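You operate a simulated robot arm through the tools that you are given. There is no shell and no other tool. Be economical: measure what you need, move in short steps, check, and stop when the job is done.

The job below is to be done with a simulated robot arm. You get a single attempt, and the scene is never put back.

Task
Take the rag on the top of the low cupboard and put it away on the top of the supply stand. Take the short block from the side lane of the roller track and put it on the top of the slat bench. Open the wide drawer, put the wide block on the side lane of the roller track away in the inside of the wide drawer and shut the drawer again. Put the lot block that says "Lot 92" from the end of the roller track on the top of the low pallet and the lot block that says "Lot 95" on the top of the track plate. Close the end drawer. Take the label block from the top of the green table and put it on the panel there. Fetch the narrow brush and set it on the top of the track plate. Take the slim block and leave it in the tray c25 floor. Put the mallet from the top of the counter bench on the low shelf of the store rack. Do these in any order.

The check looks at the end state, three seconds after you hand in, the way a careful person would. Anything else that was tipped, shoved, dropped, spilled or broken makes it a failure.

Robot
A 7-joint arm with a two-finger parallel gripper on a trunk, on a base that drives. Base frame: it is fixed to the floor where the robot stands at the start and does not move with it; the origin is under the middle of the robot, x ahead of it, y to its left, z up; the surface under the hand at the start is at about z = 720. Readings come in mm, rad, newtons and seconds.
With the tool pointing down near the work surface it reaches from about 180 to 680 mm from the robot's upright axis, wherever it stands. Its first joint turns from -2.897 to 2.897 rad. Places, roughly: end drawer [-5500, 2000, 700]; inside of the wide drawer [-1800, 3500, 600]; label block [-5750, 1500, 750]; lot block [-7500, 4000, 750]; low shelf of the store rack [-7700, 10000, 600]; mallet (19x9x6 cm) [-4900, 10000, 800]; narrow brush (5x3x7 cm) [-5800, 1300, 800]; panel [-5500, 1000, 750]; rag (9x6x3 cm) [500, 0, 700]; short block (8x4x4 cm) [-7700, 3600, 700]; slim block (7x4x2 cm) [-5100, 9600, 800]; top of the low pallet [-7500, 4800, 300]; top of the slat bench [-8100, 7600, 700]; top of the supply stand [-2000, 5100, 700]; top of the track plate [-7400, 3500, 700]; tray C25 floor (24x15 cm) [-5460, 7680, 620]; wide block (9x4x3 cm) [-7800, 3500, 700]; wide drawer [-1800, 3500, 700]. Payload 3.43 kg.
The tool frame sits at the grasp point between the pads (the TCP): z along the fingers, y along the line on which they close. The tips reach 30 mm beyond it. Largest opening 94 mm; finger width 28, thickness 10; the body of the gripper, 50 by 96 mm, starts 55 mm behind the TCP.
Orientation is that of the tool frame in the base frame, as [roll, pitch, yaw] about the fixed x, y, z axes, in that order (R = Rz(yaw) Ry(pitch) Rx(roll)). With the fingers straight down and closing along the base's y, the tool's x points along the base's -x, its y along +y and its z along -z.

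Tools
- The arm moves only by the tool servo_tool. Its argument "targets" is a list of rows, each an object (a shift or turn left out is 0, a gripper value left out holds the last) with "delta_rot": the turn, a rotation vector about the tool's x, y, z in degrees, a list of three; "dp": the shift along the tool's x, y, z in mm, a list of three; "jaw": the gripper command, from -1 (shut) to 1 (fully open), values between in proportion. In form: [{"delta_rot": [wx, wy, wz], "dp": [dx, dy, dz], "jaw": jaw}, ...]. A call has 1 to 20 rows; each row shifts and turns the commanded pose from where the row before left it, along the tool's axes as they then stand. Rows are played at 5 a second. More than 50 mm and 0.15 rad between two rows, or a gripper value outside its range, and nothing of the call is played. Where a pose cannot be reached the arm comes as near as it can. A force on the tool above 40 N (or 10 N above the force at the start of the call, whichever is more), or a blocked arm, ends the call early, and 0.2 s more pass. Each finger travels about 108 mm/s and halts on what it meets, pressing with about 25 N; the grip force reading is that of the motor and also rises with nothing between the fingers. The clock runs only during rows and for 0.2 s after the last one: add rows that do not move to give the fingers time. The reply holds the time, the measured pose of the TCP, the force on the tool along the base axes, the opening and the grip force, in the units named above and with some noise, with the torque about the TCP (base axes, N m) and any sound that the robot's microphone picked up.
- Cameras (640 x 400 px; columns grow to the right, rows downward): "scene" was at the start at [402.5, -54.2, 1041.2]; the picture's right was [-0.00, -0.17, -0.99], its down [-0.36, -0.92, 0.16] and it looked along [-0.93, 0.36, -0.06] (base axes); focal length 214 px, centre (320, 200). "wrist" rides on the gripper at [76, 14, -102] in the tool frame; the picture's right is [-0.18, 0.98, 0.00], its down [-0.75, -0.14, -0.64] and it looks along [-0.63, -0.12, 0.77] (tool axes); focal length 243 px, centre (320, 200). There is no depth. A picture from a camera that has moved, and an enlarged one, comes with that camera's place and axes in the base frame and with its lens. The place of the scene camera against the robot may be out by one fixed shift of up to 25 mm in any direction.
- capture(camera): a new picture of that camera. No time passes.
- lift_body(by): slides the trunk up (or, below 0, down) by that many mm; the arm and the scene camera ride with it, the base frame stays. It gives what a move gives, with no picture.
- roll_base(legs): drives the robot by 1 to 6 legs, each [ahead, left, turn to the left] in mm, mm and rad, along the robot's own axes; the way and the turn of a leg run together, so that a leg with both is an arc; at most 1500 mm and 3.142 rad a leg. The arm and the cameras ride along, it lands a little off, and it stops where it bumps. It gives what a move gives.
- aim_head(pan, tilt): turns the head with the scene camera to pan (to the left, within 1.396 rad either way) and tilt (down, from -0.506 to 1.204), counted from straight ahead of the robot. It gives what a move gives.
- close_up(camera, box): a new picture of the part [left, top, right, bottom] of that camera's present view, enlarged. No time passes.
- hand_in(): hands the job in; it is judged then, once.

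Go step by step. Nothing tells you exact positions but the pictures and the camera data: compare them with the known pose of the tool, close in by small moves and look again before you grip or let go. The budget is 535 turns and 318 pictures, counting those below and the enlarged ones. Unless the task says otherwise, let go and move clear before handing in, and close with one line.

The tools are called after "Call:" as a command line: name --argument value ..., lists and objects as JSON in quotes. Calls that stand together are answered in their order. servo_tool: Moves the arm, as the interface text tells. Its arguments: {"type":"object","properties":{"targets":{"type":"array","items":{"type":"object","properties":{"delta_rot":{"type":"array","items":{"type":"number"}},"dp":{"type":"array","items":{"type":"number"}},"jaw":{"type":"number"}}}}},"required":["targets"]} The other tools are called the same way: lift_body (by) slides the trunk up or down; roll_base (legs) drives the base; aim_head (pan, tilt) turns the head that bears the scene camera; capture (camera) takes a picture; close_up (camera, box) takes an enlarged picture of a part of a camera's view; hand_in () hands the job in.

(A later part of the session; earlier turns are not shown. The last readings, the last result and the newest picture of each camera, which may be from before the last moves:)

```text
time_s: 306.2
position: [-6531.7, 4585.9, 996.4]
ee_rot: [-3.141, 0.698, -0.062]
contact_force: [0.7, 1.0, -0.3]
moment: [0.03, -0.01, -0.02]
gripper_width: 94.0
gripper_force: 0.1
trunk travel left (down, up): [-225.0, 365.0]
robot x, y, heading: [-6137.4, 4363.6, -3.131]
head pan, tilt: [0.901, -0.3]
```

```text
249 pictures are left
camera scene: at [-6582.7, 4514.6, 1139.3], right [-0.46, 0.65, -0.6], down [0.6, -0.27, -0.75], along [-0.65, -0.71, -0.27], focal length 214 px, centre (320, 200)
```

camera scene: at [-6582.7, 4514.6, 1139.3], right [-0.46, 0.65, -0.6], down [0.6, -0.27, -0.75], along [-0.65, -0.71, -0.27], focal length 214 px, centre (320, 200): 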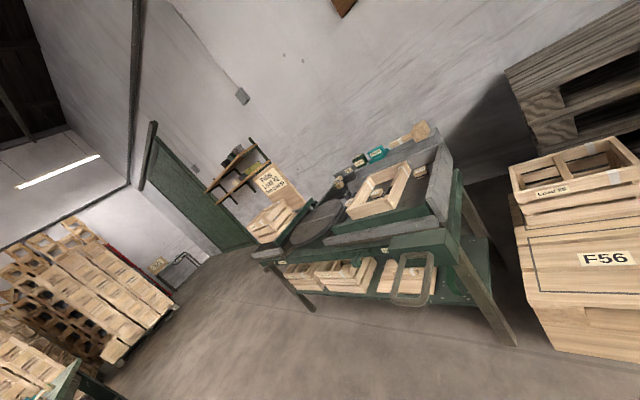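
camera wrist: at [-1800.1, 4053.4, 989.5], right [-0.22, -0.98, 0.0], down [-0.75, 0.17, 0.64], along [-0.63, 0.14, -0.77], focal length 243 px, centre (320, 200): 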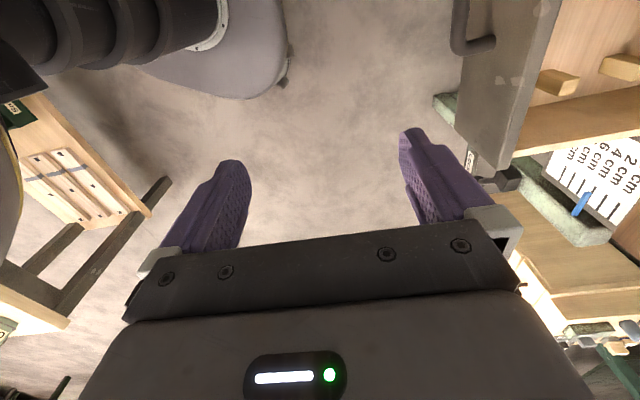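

Call:
close_up --camera "scene" --box '[240, 150, 340, 212]'

Call:
close_up --camera "scene" --box '[320, 110, 460, 230]'

```text
6.40 times, centred on (290, 181) of scene
camera zoom: at [-6582.7, 4514.6, 1139.3], right [-0.46, 0.65, -0.6], down [0.6, -0.27, -0.75], along [-0.65, -0.71, -0.27], focal length 1373 px, centre (512, 322)
```

zoom: 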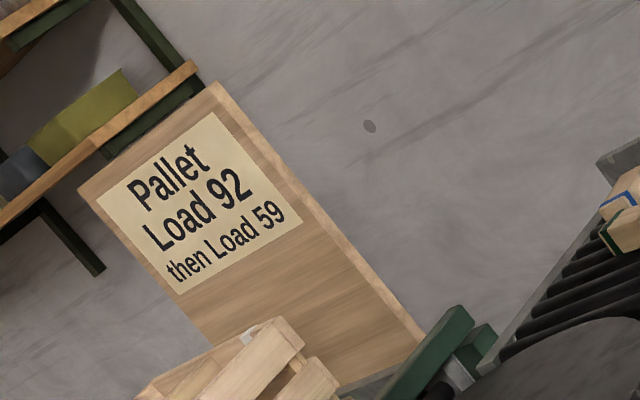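

```text
3.33 times, centred on (390, 170) of scene
camera zoom: at [-6582.7, 4514.6, 1139.3], right [-0.46, 0.65, -0.6], down [0.6, -0.27, -0.75], along [-0.65, -0.71, -0.27], focal length 715 px, centre (87, 300)
```

zoom: 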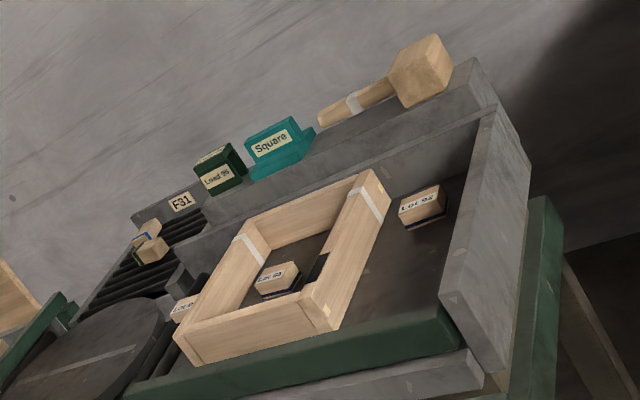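

The sign, lots and the side lane are visible. I'll drive closer in front of the track and look from above.

Call:
roll_base --legs '[[0, 670, 0], [450, 0, 0]]'

Call:
aim_head --pan 0.0 --tilt -0.2

Call:
capture --camera "scene"

```text
time_s: 312.2
position: [-6970.3, 3907.6, 996.5]
ee_rot: [-3.14, 0.699, -0.06]
contact_force: [0.3, 0.4, 0.0]
moment: [0.02, -0.01, 0.0]
gripper_width: 94.0
gripper_force: 0.1
trunk travel left (down, up): [-225.0, 365.0]
robot x, y, heading: [-6571.0, 3687.1, -3.13]
head pan, tilt: [0.901, -0.3]
```

```text
time_s: 313.4
position: [-6969.3, 3907.2, 996.4]
ee_rot: [-3.14, 0.698, -0.061]
contact_force: [-0.2, -0.2, 0.0]
moment: [0.04, 0.01, 0.04]
gripper_width: 94.1
gripper_force: 0.1
trunk travel left (down, up): [-225.0, 365.0]
robot x, y, heading: [-6573.7, 3683.2, -3.128]
head pan, tilt: [0.0, -0.201]
```

```text
246 pictures are left
camera scene: at [-7032.3, 3896.9, 1108.0], right [0.06, 1.0, 0.0], down [0.62, -0.04, -0.78], along [-0.78, 0.05, -0.62], focal length 214 px, centre (320, 200)
```

scene: 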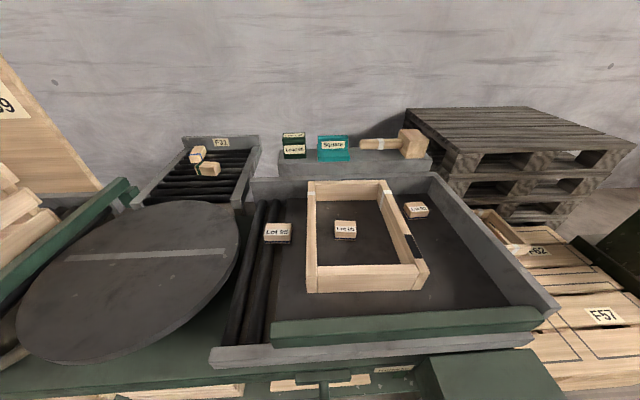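

Call:
close_up --camera "scene" --box '[130, 120, 290, 220]'

Call:
close_up --camera "scene" --box '[240, 170, 480, 320]'

```text
4.00 times, centred on (210, 170) of scene
camera zoom: at [-7032.3, 3896.9, 1108.0], right [0.06, 1.0, 0.0], down [0.62, -0.04, -0.78], along [-0.78, 0.05, -0.62], focal length 858 px, centre (760, 320)
```

zoom: 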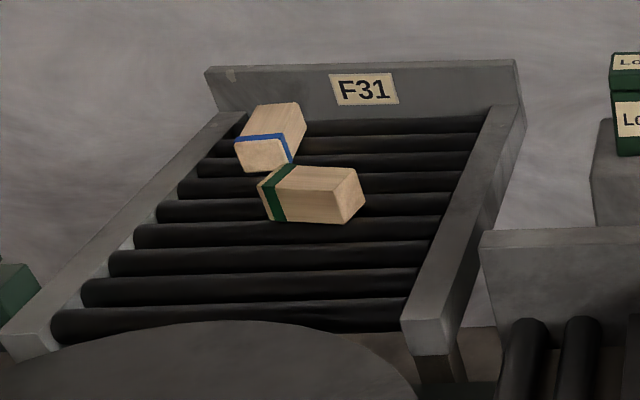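

```text
2.67 times, centred on (360, 245) of scene
camera zoom: at [-7032.3, 3896.9, 1108.0], right [0.06, 1.0, 0.0], down [0.62, -0.04, -0.78], along [-0.78, 0.05, -0.62], focal length 572 px, centre (213, 80)
```

zoom: 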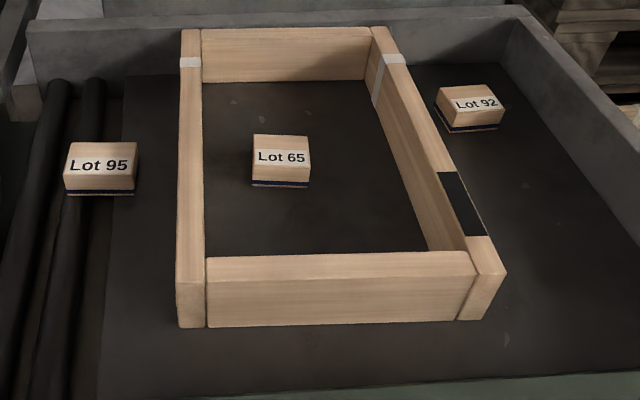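

Clear picture: Lot 95 on the two rollers near (-7376,3820), Lot 92 near (-7425,4170), Lot 65 in the frame (leave it), round track plate near (-7300,3537), and side-lane blocks with green band (short) and blue band (wide). Starting with Lot 95.

Call:
roll_base --legs '[[270, 0, 0]]'

Call:
servo_tool --targets '[{"delta_rot": [0, 8, 0]}, {"delta_rot": [0, 8, 0]}, {"delta_rot": [0, 8, 0]}, {"delta_rot": [0, 8, 0]}, {"delta_rot": [0, 8, 0]}, {"dp": [0, 30, 30]}, {"dp": [0, 30, 30]}]'

Call:
aim_head --pan 0 --tilt 0

Call:
capture --camera "scene"

Call:
capture --camera "wrist"

```text
time_s: 315.3
position: [-7241.7, 3902.7, 995.3]
ee_rot: [-3.138, 0.699, -0.059]
contact_force: [-0.6, -0.4, 0.1]
moment: [0.04, -0.01, 0.02]
gripper_width: 94.1
gripper_force: 0.0
trunk travel left (down, up): [-225.0, 365.0]
robot x, y, heading: [-6845.9, 3688.0, -3.127]
head pan, tilt: [0.0, -0.201]
```

```text
time_s: 316.9
position: [-7245.3, 3843.9, 934.8]
ee_rot: [-3.139, 0.001, -0.061]
contact_force: [-0.1, -0.3, -0.2]
moment: [-0.02, 0.02, 0.0]
gripper_width: 94.1
gripper_force: 0.1
trunk travel left (down, up): [-225.0, 365.0]
robot x, y, heading: [-6841.7, 3678.7, -3.128]
head pan, tilt: [0.0, -0.201]
```

```text
time_s: 317.6
position: [-7243.9, 3843.9, 935.7]
ee_rot: [-3.141, -0.001, -0.061]
contact_force: [1.1, 0.5, 0.0]
moment: [-0.01, 0.01, 0.04]
gripper_width: 94.3
gripper_force: 0.1
trunk travel left (down, up): [-225.0, 365.0]
robot x, y, heading: [-6844.7, 3686.7, -3.125]
head pan, tilt: [0.0, 0.0]
```

```text
243 pictures are left
camera scene: at [-7350.3, 3835.9, 970.1], right [0.06, 1.0, 0.0], down [1.0, -0.06, 0.0], along [0.0, 0.0, -1.0], focal length 214 px, centre (320, 200)
```

scene: 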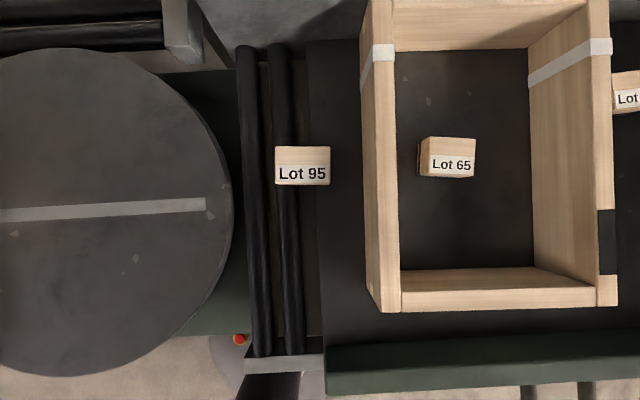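

```text
242 pictures are left
camera wrist: at [-7170.9, 3825.7, 1039.3], right [-0.24, -0.97, 0.0], down [-0.74, 0.19, 0.64], along [-0.62, 0.16, -0.77], focal length 243 px, centre (320, 200)
```

wrist: 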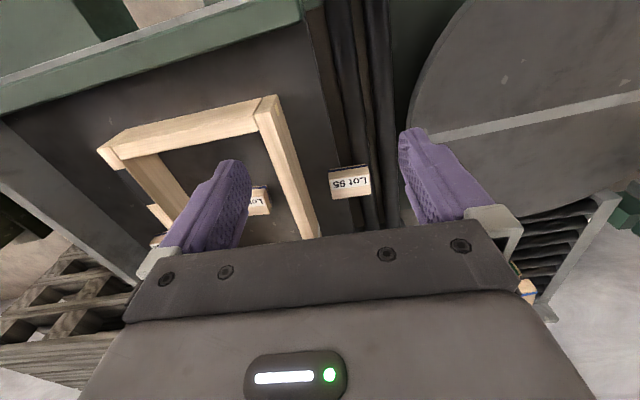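

Call:
servo_tool --targets '[{"dp": [-44, 7, 0], "jaw": 0.6}, {"dp": [-44, 7, 0]}, {"dp": [-45, 8, 0]}, {"dp": [0, 0, 45]}, {"dp": [0, 0, 45]}]'

Call:
capture --camera "wrist"

```text
time_s: 318.8
position: [-7378.8, 3827.7, 844.3]
ee_rot: [-3.14, 0.0, -0.059]
contact_force: [0.6, -0.7, -0.4]
moment: [0.03, 0.03, 0.01]
gripper_width: 75.2
gripper_force: 0.1
trunk travel left (down, up): [-225.0, 365.0]
robot x, y, heading: [-6839.4, 3682.7, -3.122]
head pan, tilt: [0.0, 0.0]
```

```text
241 pictures are left
camera wrist: at [-7304.4, 3811.2, 948.6], right [-0.24, -0.97, 0.0], down [-0.74, 0.19, 0.64], along [-0.62, 0.16, -0.77], focal length 243 px, centre (320, 200)
```

wrist: 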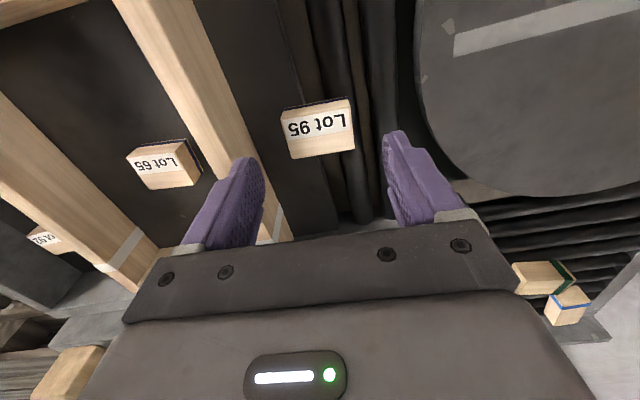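

Call:
servo_tool --targets '[{"dp": [-6, -5, 25]}, {"dp": [0, 0, 25]}]'

Call:
capture --camera "wrist"

```text
time_s: 319.4
position: [-7384.9, 3835.6, 796.3]
ee_rot: [-3.139, 0.001, -0.062]
contact_force: [-0.5, 0.2, -0.6]
moment: [0.01, 0.01, 0.0]
gripper_width: 75.2
gripper_force: 0.0
trunk travel left (down, up): [-225.0, 365.0]
robot x, y, heading: [-6845.7, 3682.8, -3.131]
head pan, tilt: [0.0, 0.0]
```

```text
240 pictures are left
camera wrist: at [-7310.4, 3817.1, 899.2], right [-0.24, -0.97, 0.0], down [-0.74, 0.19, 0.64], along [-0.62, 0.16, -0.77], focal length 243 px, centre (320, 200)
```

wrist: 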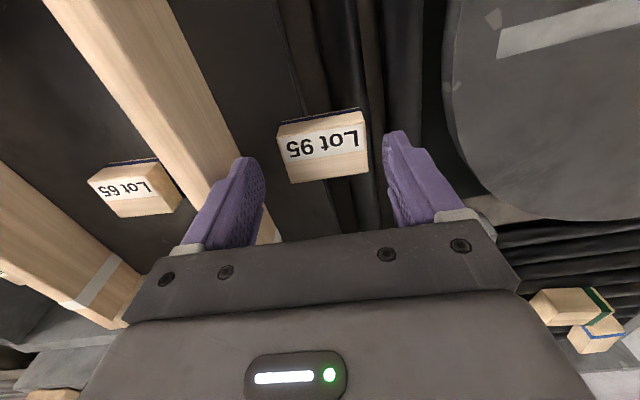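

Call:
servo_tool --targets '[{"dp": [0, 2, 0], "jaw": 0.45}, {"dp": [0, 0, 15]}, {"dp": [0, 0, 15]}, {"dp": [0, 0, 8]}]'

Call:
capture --camera "wrist"

```text
time_s: 320.4
position: [-7385.5, 3832.2, 757.4]
ee_rot: [-3.14, 0.001, -0.06]
contact_force: [0.3, -0.5, 0.7]
moment: [0.02, 0.0, 0.0]
gripper_width: 67.9
gripper_force: 0.1
trunk travel left (down, up): [-225.0, 365.0]
robot x, y, heading: [-6843.4, 3684.9, -3.126]
head pan, tilt: [0.0, 0.0]
```

```text
239 pictures are left
camera wrist: at [-7310.9, 3814.7, 861.4], right [-0.24, -0.97, 0.0], down [-0.74, 0.19, 0.64], along [-0.62, 0.16, -0.77], focal length 243 px, centre (320, 200)
```

wrist: 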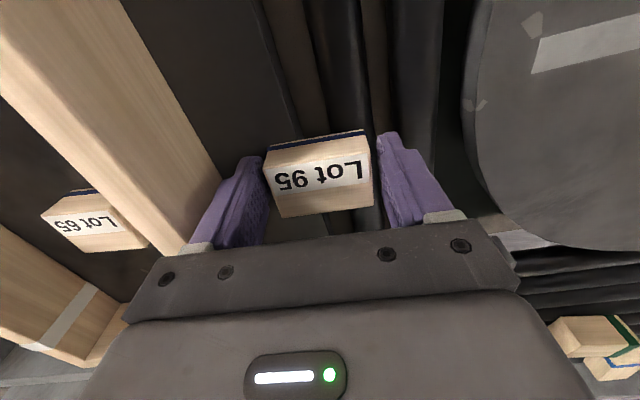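

Call:
servo_tool --targets '[{"dp": [0, 0, 4]}, {"dp": [0, 0, 3]}, {"jaw": -1}, {}, {}, {}]'

Call:
servo_tool --targets '[{"dp": [0, 0, -5]}, {"dp": [0, 0, -8]}, {"dp": [0, 0, -10]}, {"dp": [0, 0, -12]}, {"dp": [0, 0, -15]}, {"dp": [0, 0, -15]}]'

Call:
capture --camera "wrist"

```text
time_s: 321.8
position: [-7386.6, 3831.8, 751.3]
ee_rot: [-3.139, 0.004, -0.06]
contact_force: [-3.0, 0.8, 16.0]
moment: [-0.03, 0.09, 0.0]
gripper_width: 59.0
gripper_force: 25.0
trunk travel left (down, up): [-225.0, 365.0]
robot x, y, heading: [-6843.2, 3684.3, -3.128]
head pan, tilt: [0.0, 0.0]
```

```text
time_s: 323.2
position: [-7384.9, 3832.5, 815.3]
ee_rot: [-3.141, 0.0, -0.061]
contact_force: [-0.4, 0.2, -1.5]
moment: [0.03, 0.01, 0.03]
gripper_width: 58.8
gripper_force: 25.0
trunk travel left (down, up): [-225.0, 365.0]
robot x, y, heading: [-6844.6, 3680.5, -3.128]
head pan, tilt: [0.0, 0.0]
```

```text
238 pictures are left
camera wrist: at [-7310.6, 3814.6, 920.0], right [-0.24, -0.97, 0.0], down [-0.74, 0.19, 0.64], along [-0.62, 0.16, -0.77], focal length 243 px, centre (320, 200)
```

wrist: 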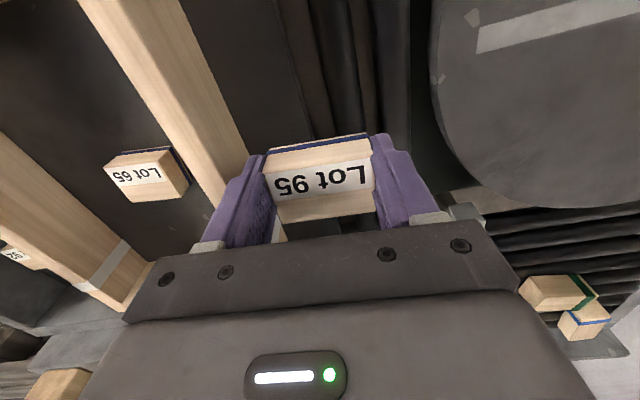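

Lot 95 is held. Carry it over the round plate.

Call:
servo_tool --targets '[{"dp": [5, 42, 0]}, {"dp": [5, 42, 0]}, {"dp": [5, 42, 0]}, {"dp": [5, 42, 0]}, {"dp": [8, 43, 0]}, {}]'

Call:
capture --camera "wrist"

Call:
aim_head --pan 0 --tilt 0.5

Call:
capture --camera "scene"

```text
time_s: 324.6
position: [-7369.6, 3620.1, 814.9]
ee_rot: [-3.139, 0.002, -0.06]
contact_force: [0.0, -0.3, 0.6]
moment: [-0.01, -0.02, 0.04]
gripper_width: 59.2
gripper_force: 25.0
trunk travel left (down, up): [-225.0, 365.0]
robot x, y, heading: [-6842.0, 3683.0, -3.129]
head pan, tilt: [0.0, 0.0]
```

```text
237 pictures are left
camera wrist: at [-7295.5, 3601.9, 919.4], right [-0.24, -0.97, 0.0], down [-0.74, 0.19, 0.64], along [-0.62, 0.16, -0.77], focal length 243 px, centre (320, 200)
```

wrist: 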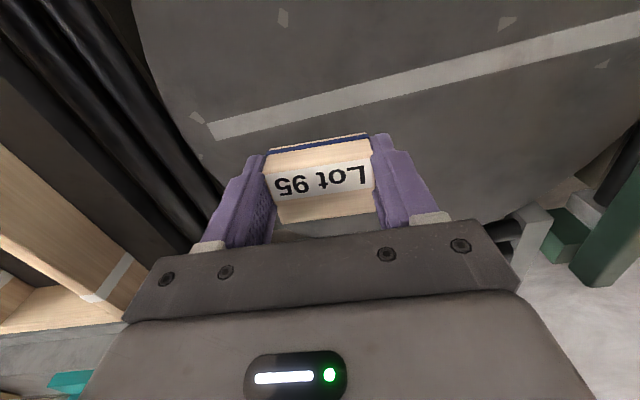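

```text
time_s: 325.6
position: [-7369.8, 3619.4, 814.7]
ee_rot: [-3.141, -0.002, -0.062]
contact_force: [-0.7, -0.1, 0.4]
moment: [-0.02, 0.01, -0.01]
gripper_width: 58.8
gripper_force: 24.8
trunk travel left (down, up): [-225.0, 365.0]
robot x, y, heading: [-6841.8, 3683.1, -3.131]
head pan, tilt: [0.0, 0.499]
```

```text
236 pictures are left
camera scene: at [-7429.1, 3609.6, 849.1], right [0.06, 1.0, 0.0], down [0.88, -0.05, 0.48], along [0.48, -0.03, -0.88], focal length 214 px, centre (320, 200)
```

scene: 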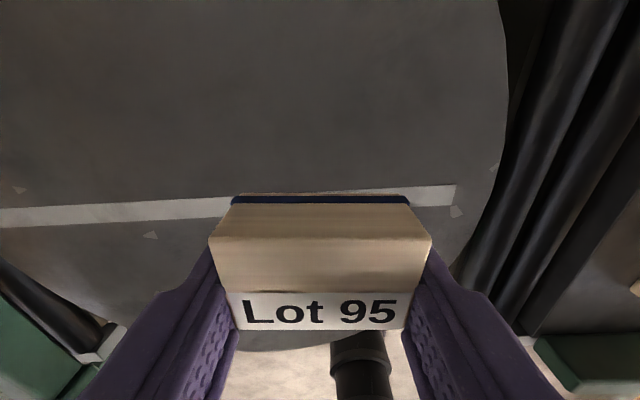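

Call:
servo_tool --targets '[{"dp": [0, 0, 12]}, {"dp": [0, 0, 12]}, {"dp": [0, 0, 8]}, {"dp": [0, 0, 6]}, {"dp": [0, 0, 6]}, {"dp": [0, 0, 5]}]'

Call:
capture --camera "scene"

```text
time_s: 327.0
position: [-7369.7, 3620.9, 767.0]
ee_rot: [-3.141, -0.001, -0.062]
contact_force: [-0.6, -0.9, -0.6]
moment: [-0.01, 0.02, 0.04]
gripper_width: 59.0
gripper_force: 25.3
trunk travel left (down, up): [-225.0, 365.0]
robot x, y, heading: [-6842.4, 3683.0, -3.131]
head pan, tilt: [0.0, 0.499]
```

```text
235 pictures are left
camera scene: at [-7429.0, 3610.4, 799.7], right [0.06, 1.0, 0.0], down [0.88, -0.05, 0.48], along [0.48, -0.03, -0.88], focal length 214 px, centre (320, 200)
```

scene: 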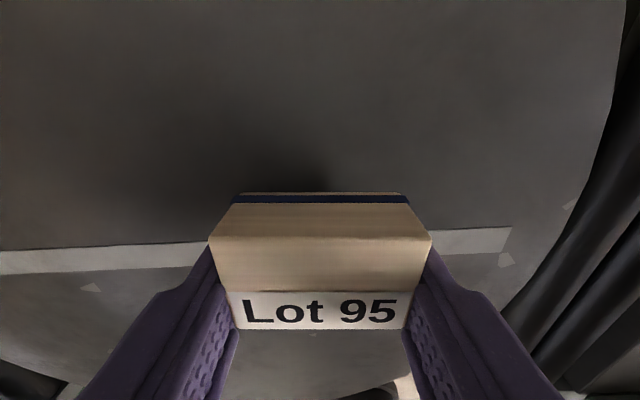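

Call:
servo_tool --targets '[{"dp": [0, 0, 4]}, {"dp": [0, 0, 4]}, {"dp": [0, 0, 3]}, {"dp": [0, 0, 3]}, {"dp": [0, 0, 2]}]'

```text
time_s: 328.2
position: [-7370.0, 3619.9, 752.3]
ee_rot: [-3.141, 0.006, -0.06]
contact_force: [1.5, 0.8, 25.5]
moment: [-0.05, -0.08, 0.0]
gripper_width: 59.0
gripper_force: 25.6
trunk travel left (down, up): [-225.0, 365.0]
robot x, y, heading: [-6844.0, 3680.6, -3.127]
head pan, tilt: [0.0, 0.499]
```

Contact at z≈752. Ease up 1 mm, release and lift.

Call:
servo_tool --targets '[{"dp": [0, 0, -1]}, {"jaw": 0.6}, {}, {}, {"dp": [0, 0, -20]}, {"dp": [0, 0, -40]}, {"dp": [0, 0, -50]}, {"dp": [0, 0, -50]}]'

Call:
capture --camera "wrist"

```text
time_s: 330.0
position: [-7370.3, 3620.5, 913.1]
ee_rot: [-3.139, 0.0, -0.06]
contact_force: [-0.5, -0.1, -0.1]
moment: [-0.01, -0.04, -0.02]
gripper_width: 75.2
gripper_force: 0.2
trunk travel left (down, up): [-225.0, 365.0]
robot x, y, heading: [-6847.2, 3685.6, -3.13]
head pan, tilt: [0.0, 0.499]
```

```text
234 pictures are left
camera wrist: at [-7294.8, 3602.5, 1016.1], right [-0.24, -0.97, 0.0], down [-0.74, 0.19, 0.64], along [-0.62, 0.16, -0.77], focal length 243 px, centre (320, 200)
```

wrist: 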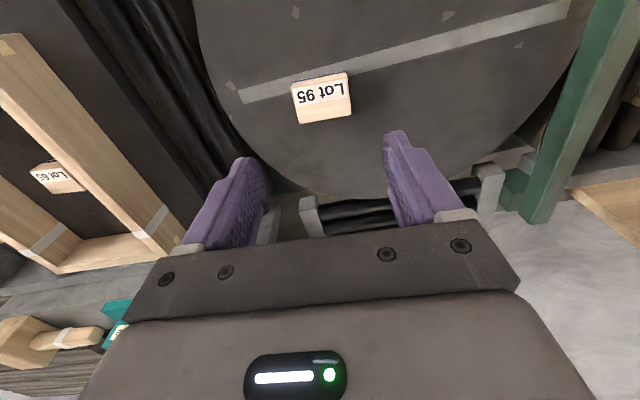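

Lot 95 is on the plate. Now I'll test how far the arm reaches with the tool tilted toward the side lane, staying well above everything.

Call:
servo_tool --targets '[{"delta_rot": [0, -8, 0]}, {"delta_rot": [0, -8, 0]}, {"delta_rot": [0, -8, 0]}, {"delta_rot": [0, -8, 0]}, {"delta_rot": [0, -8, 0]}, {"delta_rot": [0, -8, 0]}]'

Call:
aim_head --pan 0 --tilt 0.0

Call:
capture --camera "scene"

```text
time_s: 331.4
position: [-7370.7, 3619.9, 911.8]
ee_rot: [-3.14, 0.841, -0.059]
contact_force: [-1.1, -0.6, -0.7]
moment: [0.01, 0.01, 0.0]
gripper_width: 75.1
gripper_force: 0.1
trunk travel left (down, up): [-225.0, 365.0]
robot x, y, heading: [-6842.7, 3683.1, -3.132]
head pan, tilt: [0.0, 0.499]
```

```text
time_s: 332.3
position: [-7370.1, 3619.6, 911.3]
ee_rot: [-3.141, 0.838, -0.058]
contact_force: [0.1, 0.8, 0.5]
moment: [-0.03, -0.01, 0.0]
gripper_width: 75.2
gripper_force: 0.1
trunk travel left (down, up): [-225.0, 365.0]
robot x, y, heading: [-6844.6, 3685.1, -3.129]
head pan, tilt: [0.0, 0.0]
```

```text
233 pictures are left
camera scene: at [-7408.9, 3608.5, 1014.6], right [0.06, 1.0, 0.0], down [0.67, -0.04, -0.74], along [-0.74, 0.05, -0.67], focal length 214 px, centre (320, 200)
```

scene: 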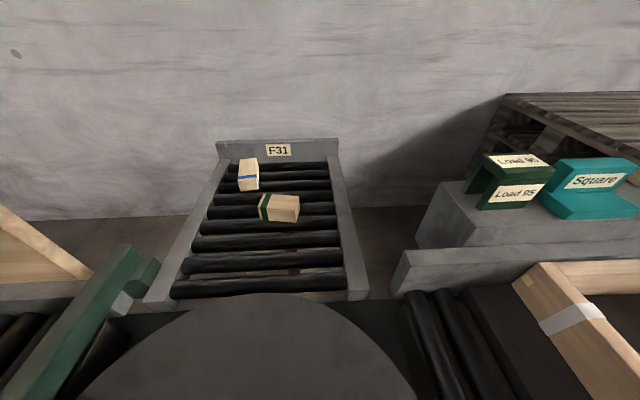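

Call:
roll_base --legs '[[0, 140, 0]]'

Call:
servo_tool --targets '[{"dp": [-33, 0, 37]}, {"dp": [-33, -20, 27]}, {"dp": [-33, -20, 27]}, {"dp": [-33, -20, 27]}, {"dp": [-33, 0, 37]}]'

```text
time_s: 333.6
position: [-7367.2, 3476.7, 910.3]
ee_rot: [-3.141, 0.837, -0.059]
contact_force: [0.2, -0.6, 0.0]
moment: [0.0, 0.02, -0.03]
gripper_width: 75.2
gripper_force: 0.1
trunk travel left (down, up): [-225.0, 365.0]
robot x, y, heading: [-6841.3, 3540.7, -3.125]
head pan, tilt: [0.0, 0.0]
```

```text
time_s: 334.8
position: [-7590.5, 3550.9, 930.3]
ee_rot: [-3.139, 0.838, -0.058]
contact_force: [-1.1, -0.4, -0.2]
moment: [0.02, -0.02, -0.02]
gripper_width: 75.3
gripper_force: 0.0
trunk travel left (down, up): [-225.0, 365.0]
robot x, y, heading: [-6843.0, 3539.7, -3.126]
head pan, tilt: [0.0, 0.0]
```

Call:
servo_tool --targets '[{"dp": [-26.8, 0, 29.7]}, {"dp": [-26.8, 0, 29.7]}, {"dp": [29.7, 0, 26.8]}]'

Call:
capture --camera "wrist"

Call:
capture --camera "scene"

```text
time_s: 335.6
position: [-7670.8, 3557.5, 891.3]
ee_rot: [-3.141, 0.84, -0.059]
contact_force: [0.0, -0.4, 0.9]
moment: [0.03, 0.0, 0.01]
gripper_width: 75.1
gripper_force: 0.0
trunk travel left (down, up): [-225.0, 365.0]
robot x, y, heading: [-6842.2, 3539.6, -3.13]
head pan, tilt: [0.0, 0.0]
```

```text
232 pictures are left
camera wrist: at [-7544.2, 3536.1, 904.6], right [-0.18, -0.97, 0.14], down [-0.02, 0.14, 0.99], along [-0.98, 0.18, -0.04], focal length 243 px, centre (320, 200)
```

wrist: 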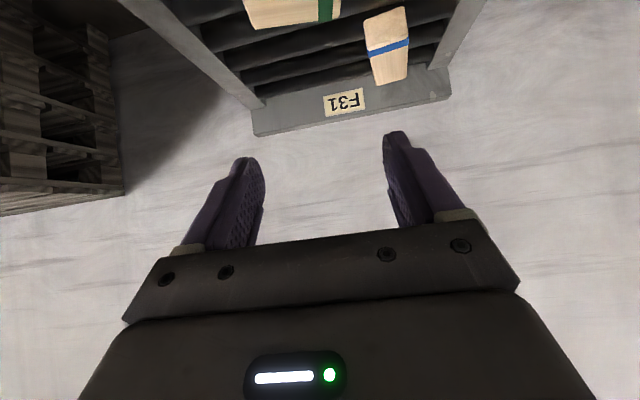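

```text
231 pictures are left
camera scene: at [-7708.4, 3545.1, 994.5], right [0.06, 1.0, 0.0], down [0.67, -0.04, -0.74], along [-0.74, 0.04, -0.67], focal length 214 px, centre (320, 200)
```

scene: 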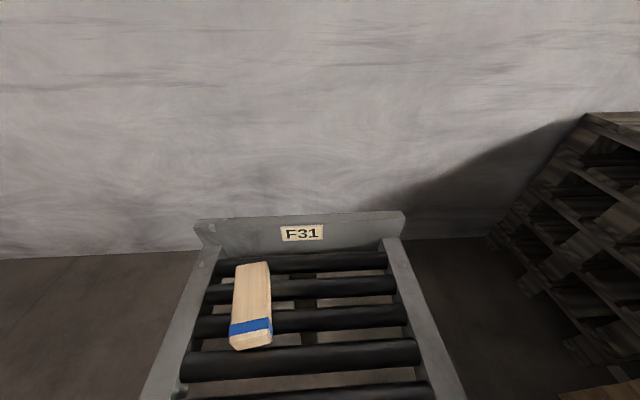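

Good reach with tilt. I'll try for the wide block (blue band) near (-7823,3470), whose near end faces me.

Call:
servo_tool --targets '[{"dp": [-22, 28, 25]}, {"dp": [-22, 28, 25]}, {"dp": [-22, 25, 25]}, {"dp": [29.7, 0, 26.8]}]'

Call:
capture --camera "wrist"

```text
time_s: 336.6
position: [-7699.0, 3514.0, 877.4]
ee_rot: [-3.138, 0.838, -0.058]
contact_force: [0.5, 0.2, 0.7]
moment: [0.02, 0.02, 0.0]
gripper_width: 75.4
gripper_force: 0.0
out of reach, approached as far as the arm can: row 2, 3, 4
trunk travel left (down, up): [-225.0, 365.0]
robot x, y, heading: [-6843.8, 3544.9, -3.131]
head pan, tilt: [0.0, 0.0]
```

```text
230 pictures are left
camera wrist: at [-7572.6, 3493.5, 890.6], right [-0.18, -0.97, 0.14], down [-0.02, 0.14, 0.99], along [-0.98, 0.18, -0.04], focal length 243 px, centre (320, 200)
```

wrist: 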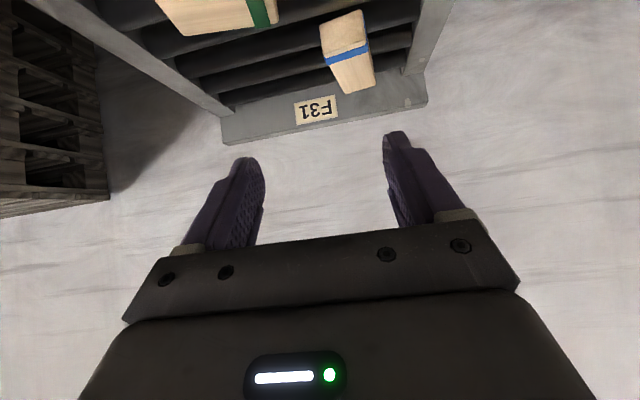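

Out of reach for now; the short block is nearer and partly in the way, so I take it first. I'll pull back a bit and look at its exact pose.

Call:
servo_tool --targets '[{"dp": [26.8, -20, -29.7]}, {"dp": [26.8, -20, -29.7]}, {"dp": [13.4, 0, -15]}]'

Call:
aim_head --pan 0 --tilt 0.7

Call:
capture --camera "scene"

Call:
capture --camera "wrist"

```text
time_s: 337.4
position: [-7594.4, 3548.7, 878.1]
ee_rot: [3.141, 0.841, -0.058]
contact_force: [0.3, -0.9, 0.4]
moment: [0.01, 0.05, -0.03]
gripper_width: 75.1
gripper_force: 0.1
trunk travel left (down, up): [-225.0, 365.0]
robot x, y, heading: [-6843.0, 3542.1, -3.129]
head pan, tilt: [0.0, 0.0]
```

```text
time_s: 338.5
position: [-7596.5, 3548.7, 877.4]
ee_rot: [-3.141, 0.838, -0.058]
contact_force: [-0.6, 0.1, -0.8]
moment: [0.0, 0.01, 0.0]
gripper_width: 75.3
gripper_force: 0.1
trunk travel left (down, up): [-225.0, 365.0]
robot x, y, heading: [-6840.7, 3539.3, -3.13]
head pan, tilt: [0.0, 0.7]
```

```text
229 pictures are left
camera scene: at [-7588.9, 3534.3, 936.5], right [0.06, 1.0, 0.0], down [0.99, -0.06, -0.14], along [-0.14, 0.01, -0.99], focal length 214 px, centre (320, 200)
```

scene: 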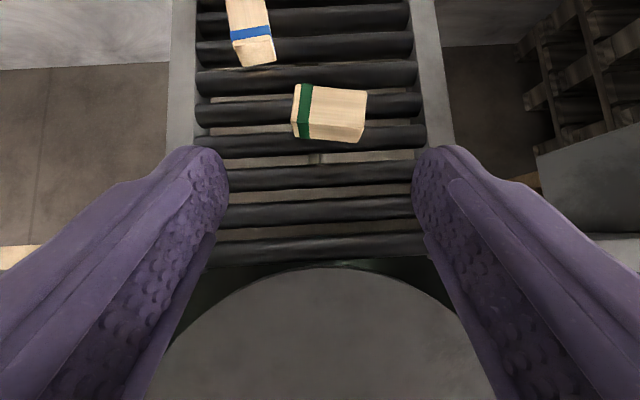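

```text
228 pictures are left
camera wrist: at [-7470.9, 3528.0, 890.8], right [-0.18, -0.97, 0.14], down [-0.02, 0.14, 0.99], along [-0.98, 0.18, -0.04], focal length 243 px, centre (320, 200)
```

wrist: 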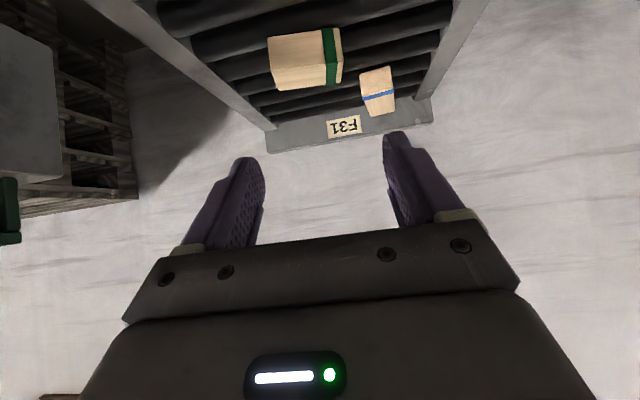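

Short block near (-7692,3558), long axis about 8° off y. I'll rotate to match, open fully and approach at the tilt.

Call:
servo_tool --targets '[{"delta_rot": [3.6, 0, 3.3], "jaw": 1}, {"dp": [18, 1.4, 38]}, {"dp": [18.7, 1.3, 39.4]}, {}]'

Call:
capture --camera "wrist"

Call:
capture --camera "scene"

```text
time_s: 339.5
position: [-7631.1, 3549.1, 799.2]
ee_rot: [3.14, 0.838, -0.144]
contact_force: [0.2, -0.4, -0.6]
moment: [0.0, 0.02, -0.02]
gripper_width: 94.1
gripper_force: 0.0
trunk travel left (down, up): [-225.0, 365.0]
robot x, y, heading: [-6841.5, 3542.8, -3.128]
head pan, tilt: [0.0, 0.7]
```

```text
227 pictures are left
camera wrist: at [-7507.1, 3519.0, 812.2], right [-0.26, -0.95, 0.14], down [-0.01, 0.14, 0.99], along [-0.96, 0.26, -0.04], focal length 243 px, centre (320, 200)
```

wrist: 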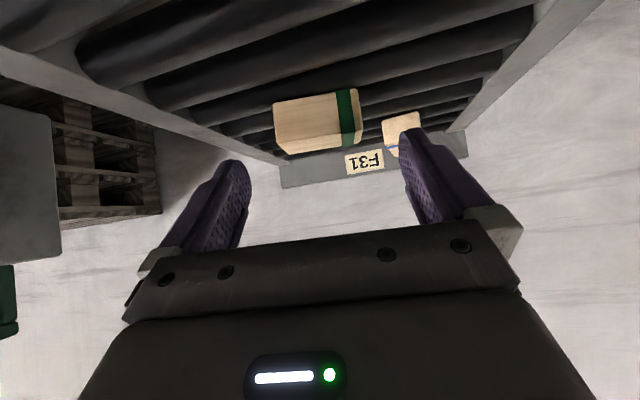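

```text
226 pictures are left
camera scene: at [-7622.7, 3535.8, 857.8], right [0.14, 0.99, 0.0], down [0.98, -0.14, -0.14], along [-0.14, 0.02, -0.99], focal length 214 px, centre (320, 200)
```

scene: 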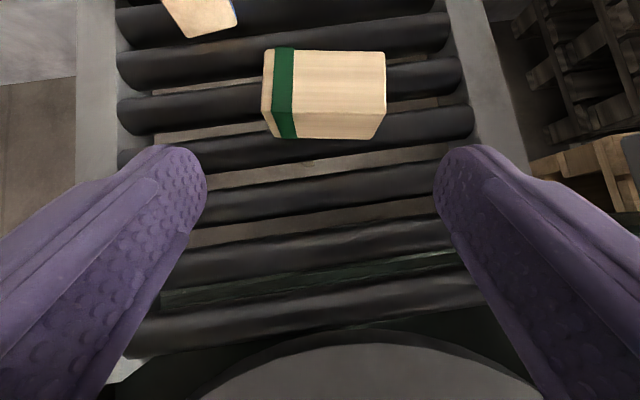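

Well aligned. Advance along the tool axis.

Call:
servo_tool --targets '[{"dp": [0, 0, 20]}, {"dp": [0, 0, 20]}, {"dp": [0, 0, 15]}]'

Call:
capture --camera "scene"

Call:
capture --camera "wrist"

```text
time_s: 340.3
position: [-7656.6, 3551.0, 770.3]
ee_rot: [-3.141, 0.836, -0.145]
contact_force: [0.4, 0.4, 0.6]
moment: [-0.01, 0.01, 0.0]
gripper_width: 94.0
gripper_force: 0.0
out of reach, approached as far as the arm can: row 2, 3
trunk travel left (down, up): [-225.0, 365.0]
robot x, y, heading: [-6838.6, 3541.9, -3.131]
head pan, tilt: [0.0, 0.7]
```

```text
225 pictures are left
camera scene: at [-7648.6, 3537.9, 829.2], right [0.14, 0.99, 0.0], down [0.98, -0.14, -0.14], along [-0.13, 0.02, -0.99], focal length 214 px, centre (320, 200)
```

scene: 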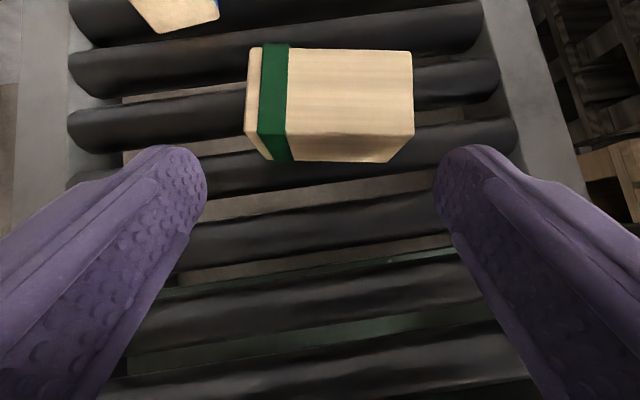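

```text
224 pictures are left
camera wrist: at [-7532.9, 3521.2, 783.7], right [-0.26, -0.95, 0.14], down [-0.01, 0.14, 0.99], along [-0.96, 0.26, -0.05], focal length 243 px, centre (320, 200)
```

wrist: 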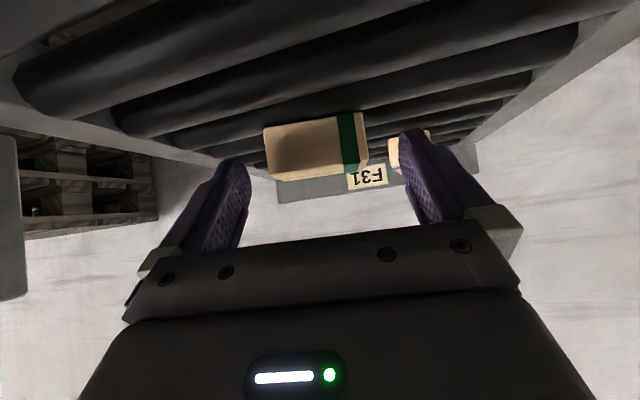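

Reach is better with the arm working higher, so I'll raise the tool and lower the trunk by 150 mm.

Call:
servo_tool --targets '[{"dp": [-30, 0, -27]}, {"dp": [-30, 0, -27]}, {"dp": [-30, 0, -27]}, {"dp": [-22, 0, -20]}]'

Call:
lift_body --by -150

Call:
capture --camera "scene"

```text
time_s: 341.3
position: [-7657.3, 3553.0, 920.7]
ee_rot: [-3.141, 0.838, -0.143]
contact_force: [0.5, 0.5, -0.8]
moment: [0.03, -0.02, 0.03]
gripper_width: 93.9
gripper_force: 0.1
trunk travel left (down, up): [-225.0, 365.0]
robot x, y, heading: [-6842.7, 3542.0, -3.128]
head pan, tilt: [0.0, 0.7]
```

```text
time_s: 343.0
position: [-7657.6, 3553.7, 771.1]
ee_rot: [3.14, 0.839, -0.145]
contact_force: [0.0, 0.8, 0.2]
moment: [0.0, 0.0, -0.03]
gripper_width: 94.0
gripper_force: 0.1
trunk travel left (down, up): [-75.0, 515.0]
robot x, y, heading: [-6839.2, 3542.4, -3.13]
head pan, tilt: [0.0, 0.7]
```

```text
223 pictures are left
camera scene: at [-7649.4, 3538.6, 830.2], right [0.14, 0.99, 0.0], down [0.98, -0.14, -0.14], along [-0.14, 0.02, -0.99], focal length 214 px, centre (320, 200)
```

scene: 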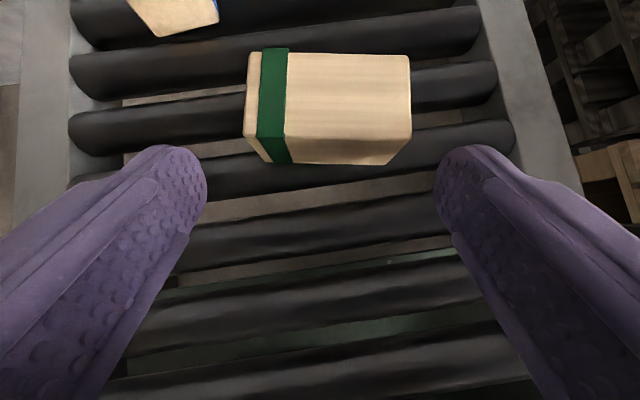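

Call:
servo_tool --targets '[{"dp": [0, -4, 15]}, {"dp": [0, 0, 10]}, {"dp": [0, 0, 7]}]'

Call:
capture --camera "wrist"

Call:
capture --camera "scene"

```text
time_s: 343.8
position: [-7680.1, 3560.8, 750.1]
ee_rot: [-3.141, 0.84, -0.146]
contact_force: [0.7, 0.2, -0.3]
moment: [-0.05, 0.02, 0.01]
gripper_width: 94.2
gripper_force: 0.0
trunk travel left (down, up): [-75.0, 515.0]
robot x, y, heading: [-6845.9, 3539.0, -3.126]
head pan, tilt: [0.0, 0.7]
```

```text
222 pictures are left
camera wrist: at [-7556.8, 3529.1, 763.0], right [-0.26, -0.95, 0.14], down [-0.01, 0.14, 0.99], along [-0.96, 0.26, -0.04], focal length 243 px, centre (320, 200)
```

wrist: 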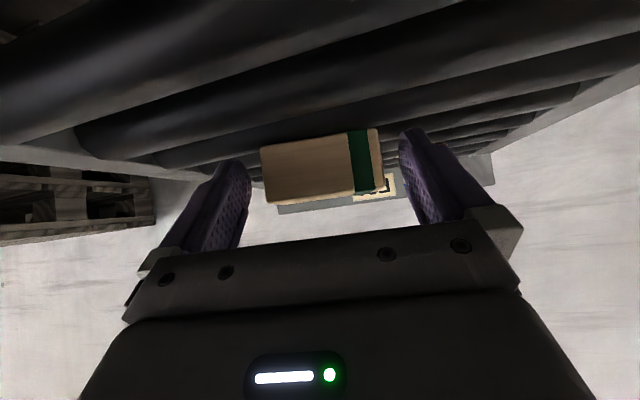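

```text
221 pictures are left
camera scene: at [-7672.4, 3545.9, 808.7], right [0.14, 0.99, 0.0], down [0.98, -0.14, -0.14], along [-0.14, 0.02, -0.99], focal length 214 px, centre (320, 200)
```

scene: 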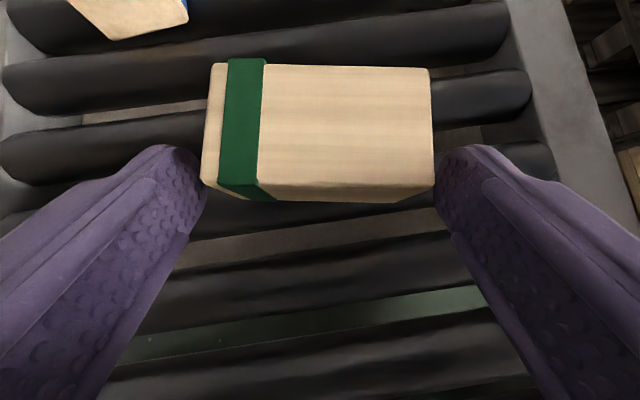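

Call:
servo_tool --targets '[{"dp": [0, 0, 5]}, {"dp": [0, 0, 5]}, {}]'

Call:
capture --camera "scene"

```text
time_s: 344.6
position: [-7685.7, 3561.8, 749.3]
ee_rot: [-3.141, 0.846, -0.145]
contact_force: [23.6, -2.2, 30.0]
moment: [0.53, -0.46, -0.32]
gripper_width: 93.8
gripper_force: 0.0
trunk travel left (down, up): [-75.0, 515.0]
robot x, y, heading: [-6840.0, 3541.5, -3.125]
head pan, tilt: [0.0, 0.7]
```

```text
220 pictures are left
camera scene: at [-7677.0, 3546.1, 808.2], right [0.14, 0.99, 0.0], down [0.98, -0.14, -0.15], along [-0.14, 0.02, -0.99], focal length 214 px, centre (320, 200)
```

scene: 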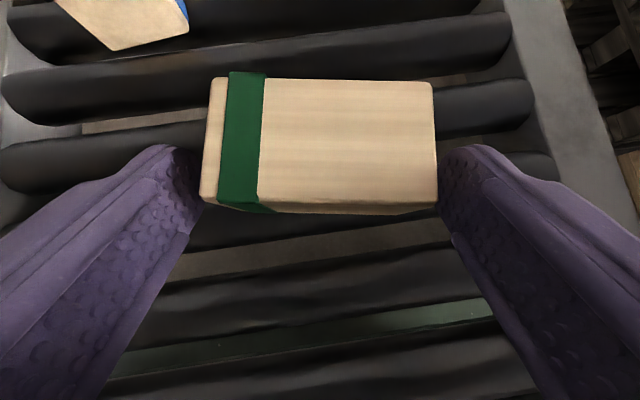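

Touching the rollers. Back off 2 mm and close.

Call:
servo_tool --targets '[{"dp": [0, 0, -3]}, {"jaw": -1}, {}, {}, {}]'

Call:
capture --camera "scene"

```text
time_s: 345.8
position: [-7683.8, 3562.6, 749.5]
ee_rot: [-3.141, 0.844, -0.147]
contact_force: [-1.4, 13.6, 32.4]
moment: [0.72, 0.58, -0.2]
gripper_width: 69.7
gripper_force: 25.0
trunk travel left (down, up): [-75.0, 515.0]
robot x, y, heading: [-6844.1, 3544.5, -3.129]
head pan, tilt: [0.0, 0.7]
```

```text
219 pictures are left
camera scene: at [-7676.1, 3548.5, 808.2], right [0.15, 0.99, 0.0], down [0.98, -0.14, -0.14], along [-0.14, 0.02, -0.99], focal length 214 px, centre (320, 200)
```

scene: 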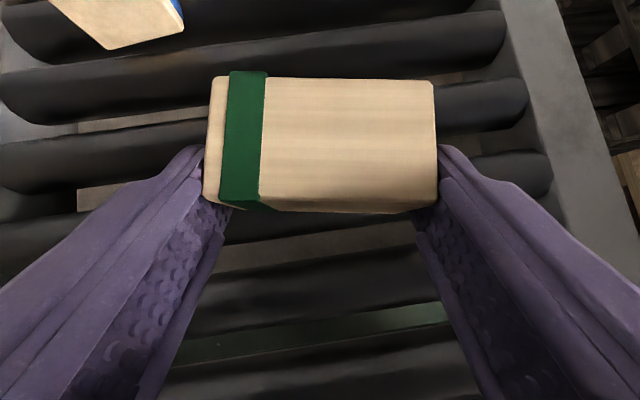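

Gripped at 70 mm. Lift slowly straight up.

Call:
servo_tool --targets '[{"dp": [-3, 0, -2.7]}, {"dp": [-4.5, 0, -4]}, {"dp": [-6, 0, -5.4]}, {"dp": [-7.4, 0, -6.7]}, {"dp": [-7.4, 0, -6.7]}]'

Call:
capture --camera "scene"

```text
time_s: 347.0
position: [-7684.0, 3561.0, 783.7]
ee_rot: [3.141, 0.837, -0.144]
contact_force: [0.2, 0.2, 0.0]
moment: [-0.03, 0.0, 0.04]
gripper_width: 69.5
gripper_force: 24.6
trunk travel left (down, up): [-75.0, 515.0]
robot x, y, heading: [-6842.8, 3537.0, -3.127]
head pan, tilt: [0.0, 0.7]
```

```text
218 pictures are left
camera scene: at [-7677.1, 3546.2, 841.0], right [0.14, 0.99, 0.0], down [0.98, -0.14, -0.14], along [-0.14, 0.02, -0.99], focal length 214 px, centre (320, 200)
```

scene: 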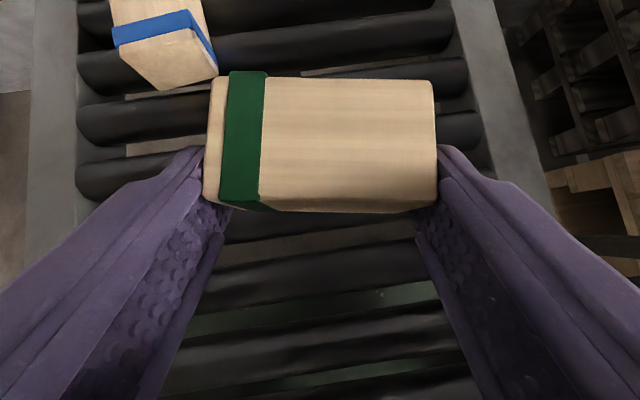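

Call:
servo_tool --targets '[{"dp": [-15, 0, -13.4]}, {"dp": [-15, 0, -13.4]}, {"dp": [-15, 0, -13.4]}, {"dp": [-15, 0, -13.4]}, {"dp": [-15, 0, -13.4]}, {"dp": [20, 0, -22.3]}, {"dp": [20, 0, -22.3]}, {"dp": [20, 0, -22.3]}, {"dp": [20, 0, -22.3]}, {"dp": [20, 0, -22.3]}, {"dp": [20, 0, -22.3]}, {"dp": [20, 0, -22.3]}, {"dp": [20, 0, -22.3]}]'

Call:
capture --camera "wrist"

```text
time_s: 349.8
position: [-7447.7, 3527.2, 884.1]
ee_rot: [3.141, 0.839, -0.145]
contact_force: [-0.3, -0.5, 0.1]
moment: [0.04, -0.05, -0.03]
gripper_width: 69.4
gripper_force: 24.9
trunk travel left (down, up): [-75.0, 515.0]
robot x, y, heading: [-6845.1, 3540.9, -3.128]
head pan, tilt: [0.0, 0.7]
```

```text
217 pictures are left
camera wrist: at [-7324.9, 3495.5, 897.1], right [-0.26, -0.95, 0.14], down [-0.01, 0.14, 0.99], along [-0.96, 0.26, -0.04], focal length 243 px, centre (320, 200)
```

wrist: 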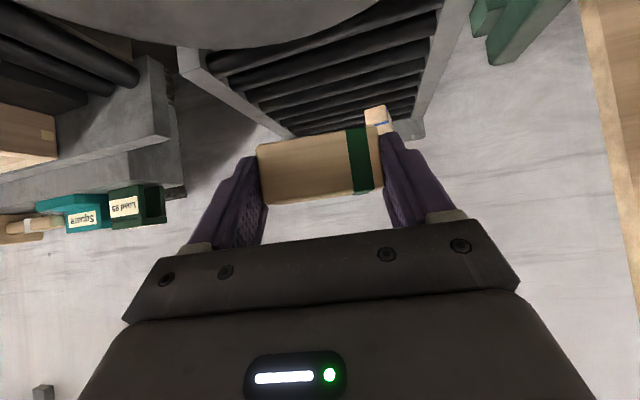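

Short block held. Back off and strafe north toward the slat bench.

Call:
roll_base --legs '[[-345, 0, 0], [0, -1500, 0], [0, -1400, 0]]'

Call:
aim_head --pan -0.6 --tilt -0.4

Call:
capture --camera "scene"

```text
time_s: 365.6
position: [-7135.6, 6423.1, 883.2]
ee_rot: [-3.141, 0.839, -0.149]
contact_force: [0.6, -0.4, -1.3]
moment: [0.02, -0.04, 0.0]
gripper_width: 69.2
gripper_force: 25.1
trunk travel left (down, up): [-75.0, 515.0]
robot x, y, heading: [-6533.4, 6431.9, -3.133]
head pan, tilt: [0.0, 0.7]
```

```text
time_s: 367.0
position: [-7137.3, 6422.4, 884.9]
ee_rot: [3.141, 0.837, -0.15]
contact_force: [0.3, 0.0, -0.3]
moment: [0.0, -0.04, 0.02]
gripper_width: 69.0
gripper_force: 25.1
trunk travel left (down, up): [-75.0, 515.0]
robot x, y, heading: [-6532.8, 6433.3, -3.136]
head pan, tilt: [-0.6, -0.4]
```

```text
216 pictures are left
camera scene: at [-7169.3, 6455.6, 1031.1], right [0.54, 0.75, 0.38], down [0.41, 0.16, -0.9], along [-0.74, 0.64, -0.22], focal length 214 px, centre (320, 200)
```

scene: 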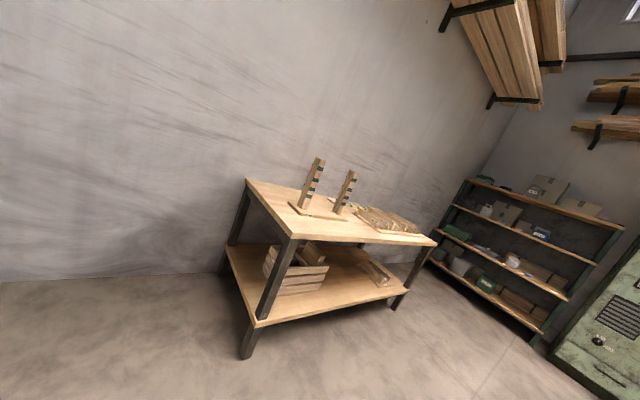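

The slat bench's things carry green bands, like this block. Its left front part is free; I'll move in front of it.

Call:
roll_base --legs '[[0, -760, 0], [550, 0, 0]]'

Call:
aim_head --pan 0 --tilt -0.1

Call:
capture --camera "scene"

```text
time_s: 373.9
position: [-7692.4, 7187.1, 884.5]
ee_rot: [3.141, 0.838, -0.154]
contact_force: [-1.3, 0.2, -0.7]
moment: [0.01, 0.01, -0.04]
gripper_width: 69.1
gripper_force: 25.0
trunk travel left (down, up): [-75.0, 515.0]
robot x, y, heading: [-7087.2, 7198.7, -3.141]
head pan, tilt: [-0.6, -0.4]
```

```text
time_s: 374.9
position: [-7691.3, 7187.2, 883.6]
ee_rot: [-3.141, 0.837, -0.156]
contact_force: [0.5, -0.6, -0.5]
moment: [0.03, 0.02, 0.02]
gripper_width: 69.3
gripper_force: 24.7
trunk travel left (down, up): [-75.0, 515.0]
robot x, y, heading: [-7088.7, 7195.0, -3.141]
head pan, tilt: [0.0, -0.099]
```

```text
215 pictures are left
camera scene: at [-7734.2, 7180.8, 995.4], right [0.15, 0.99, 0.0], down [0.58, -0.09, -0.81], along [-0.8, 0.13, -0.59], focal length 214 px, centre (320, 200)
```

scene: 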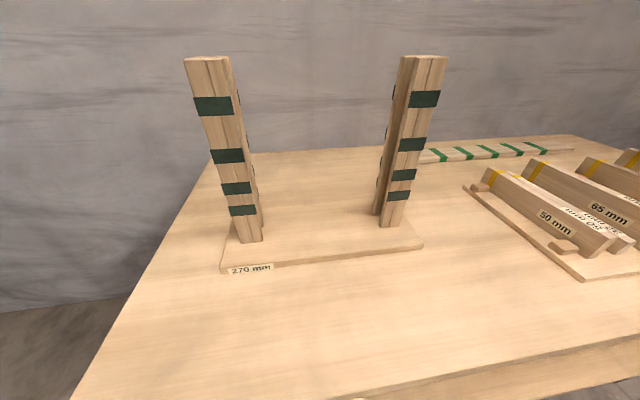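

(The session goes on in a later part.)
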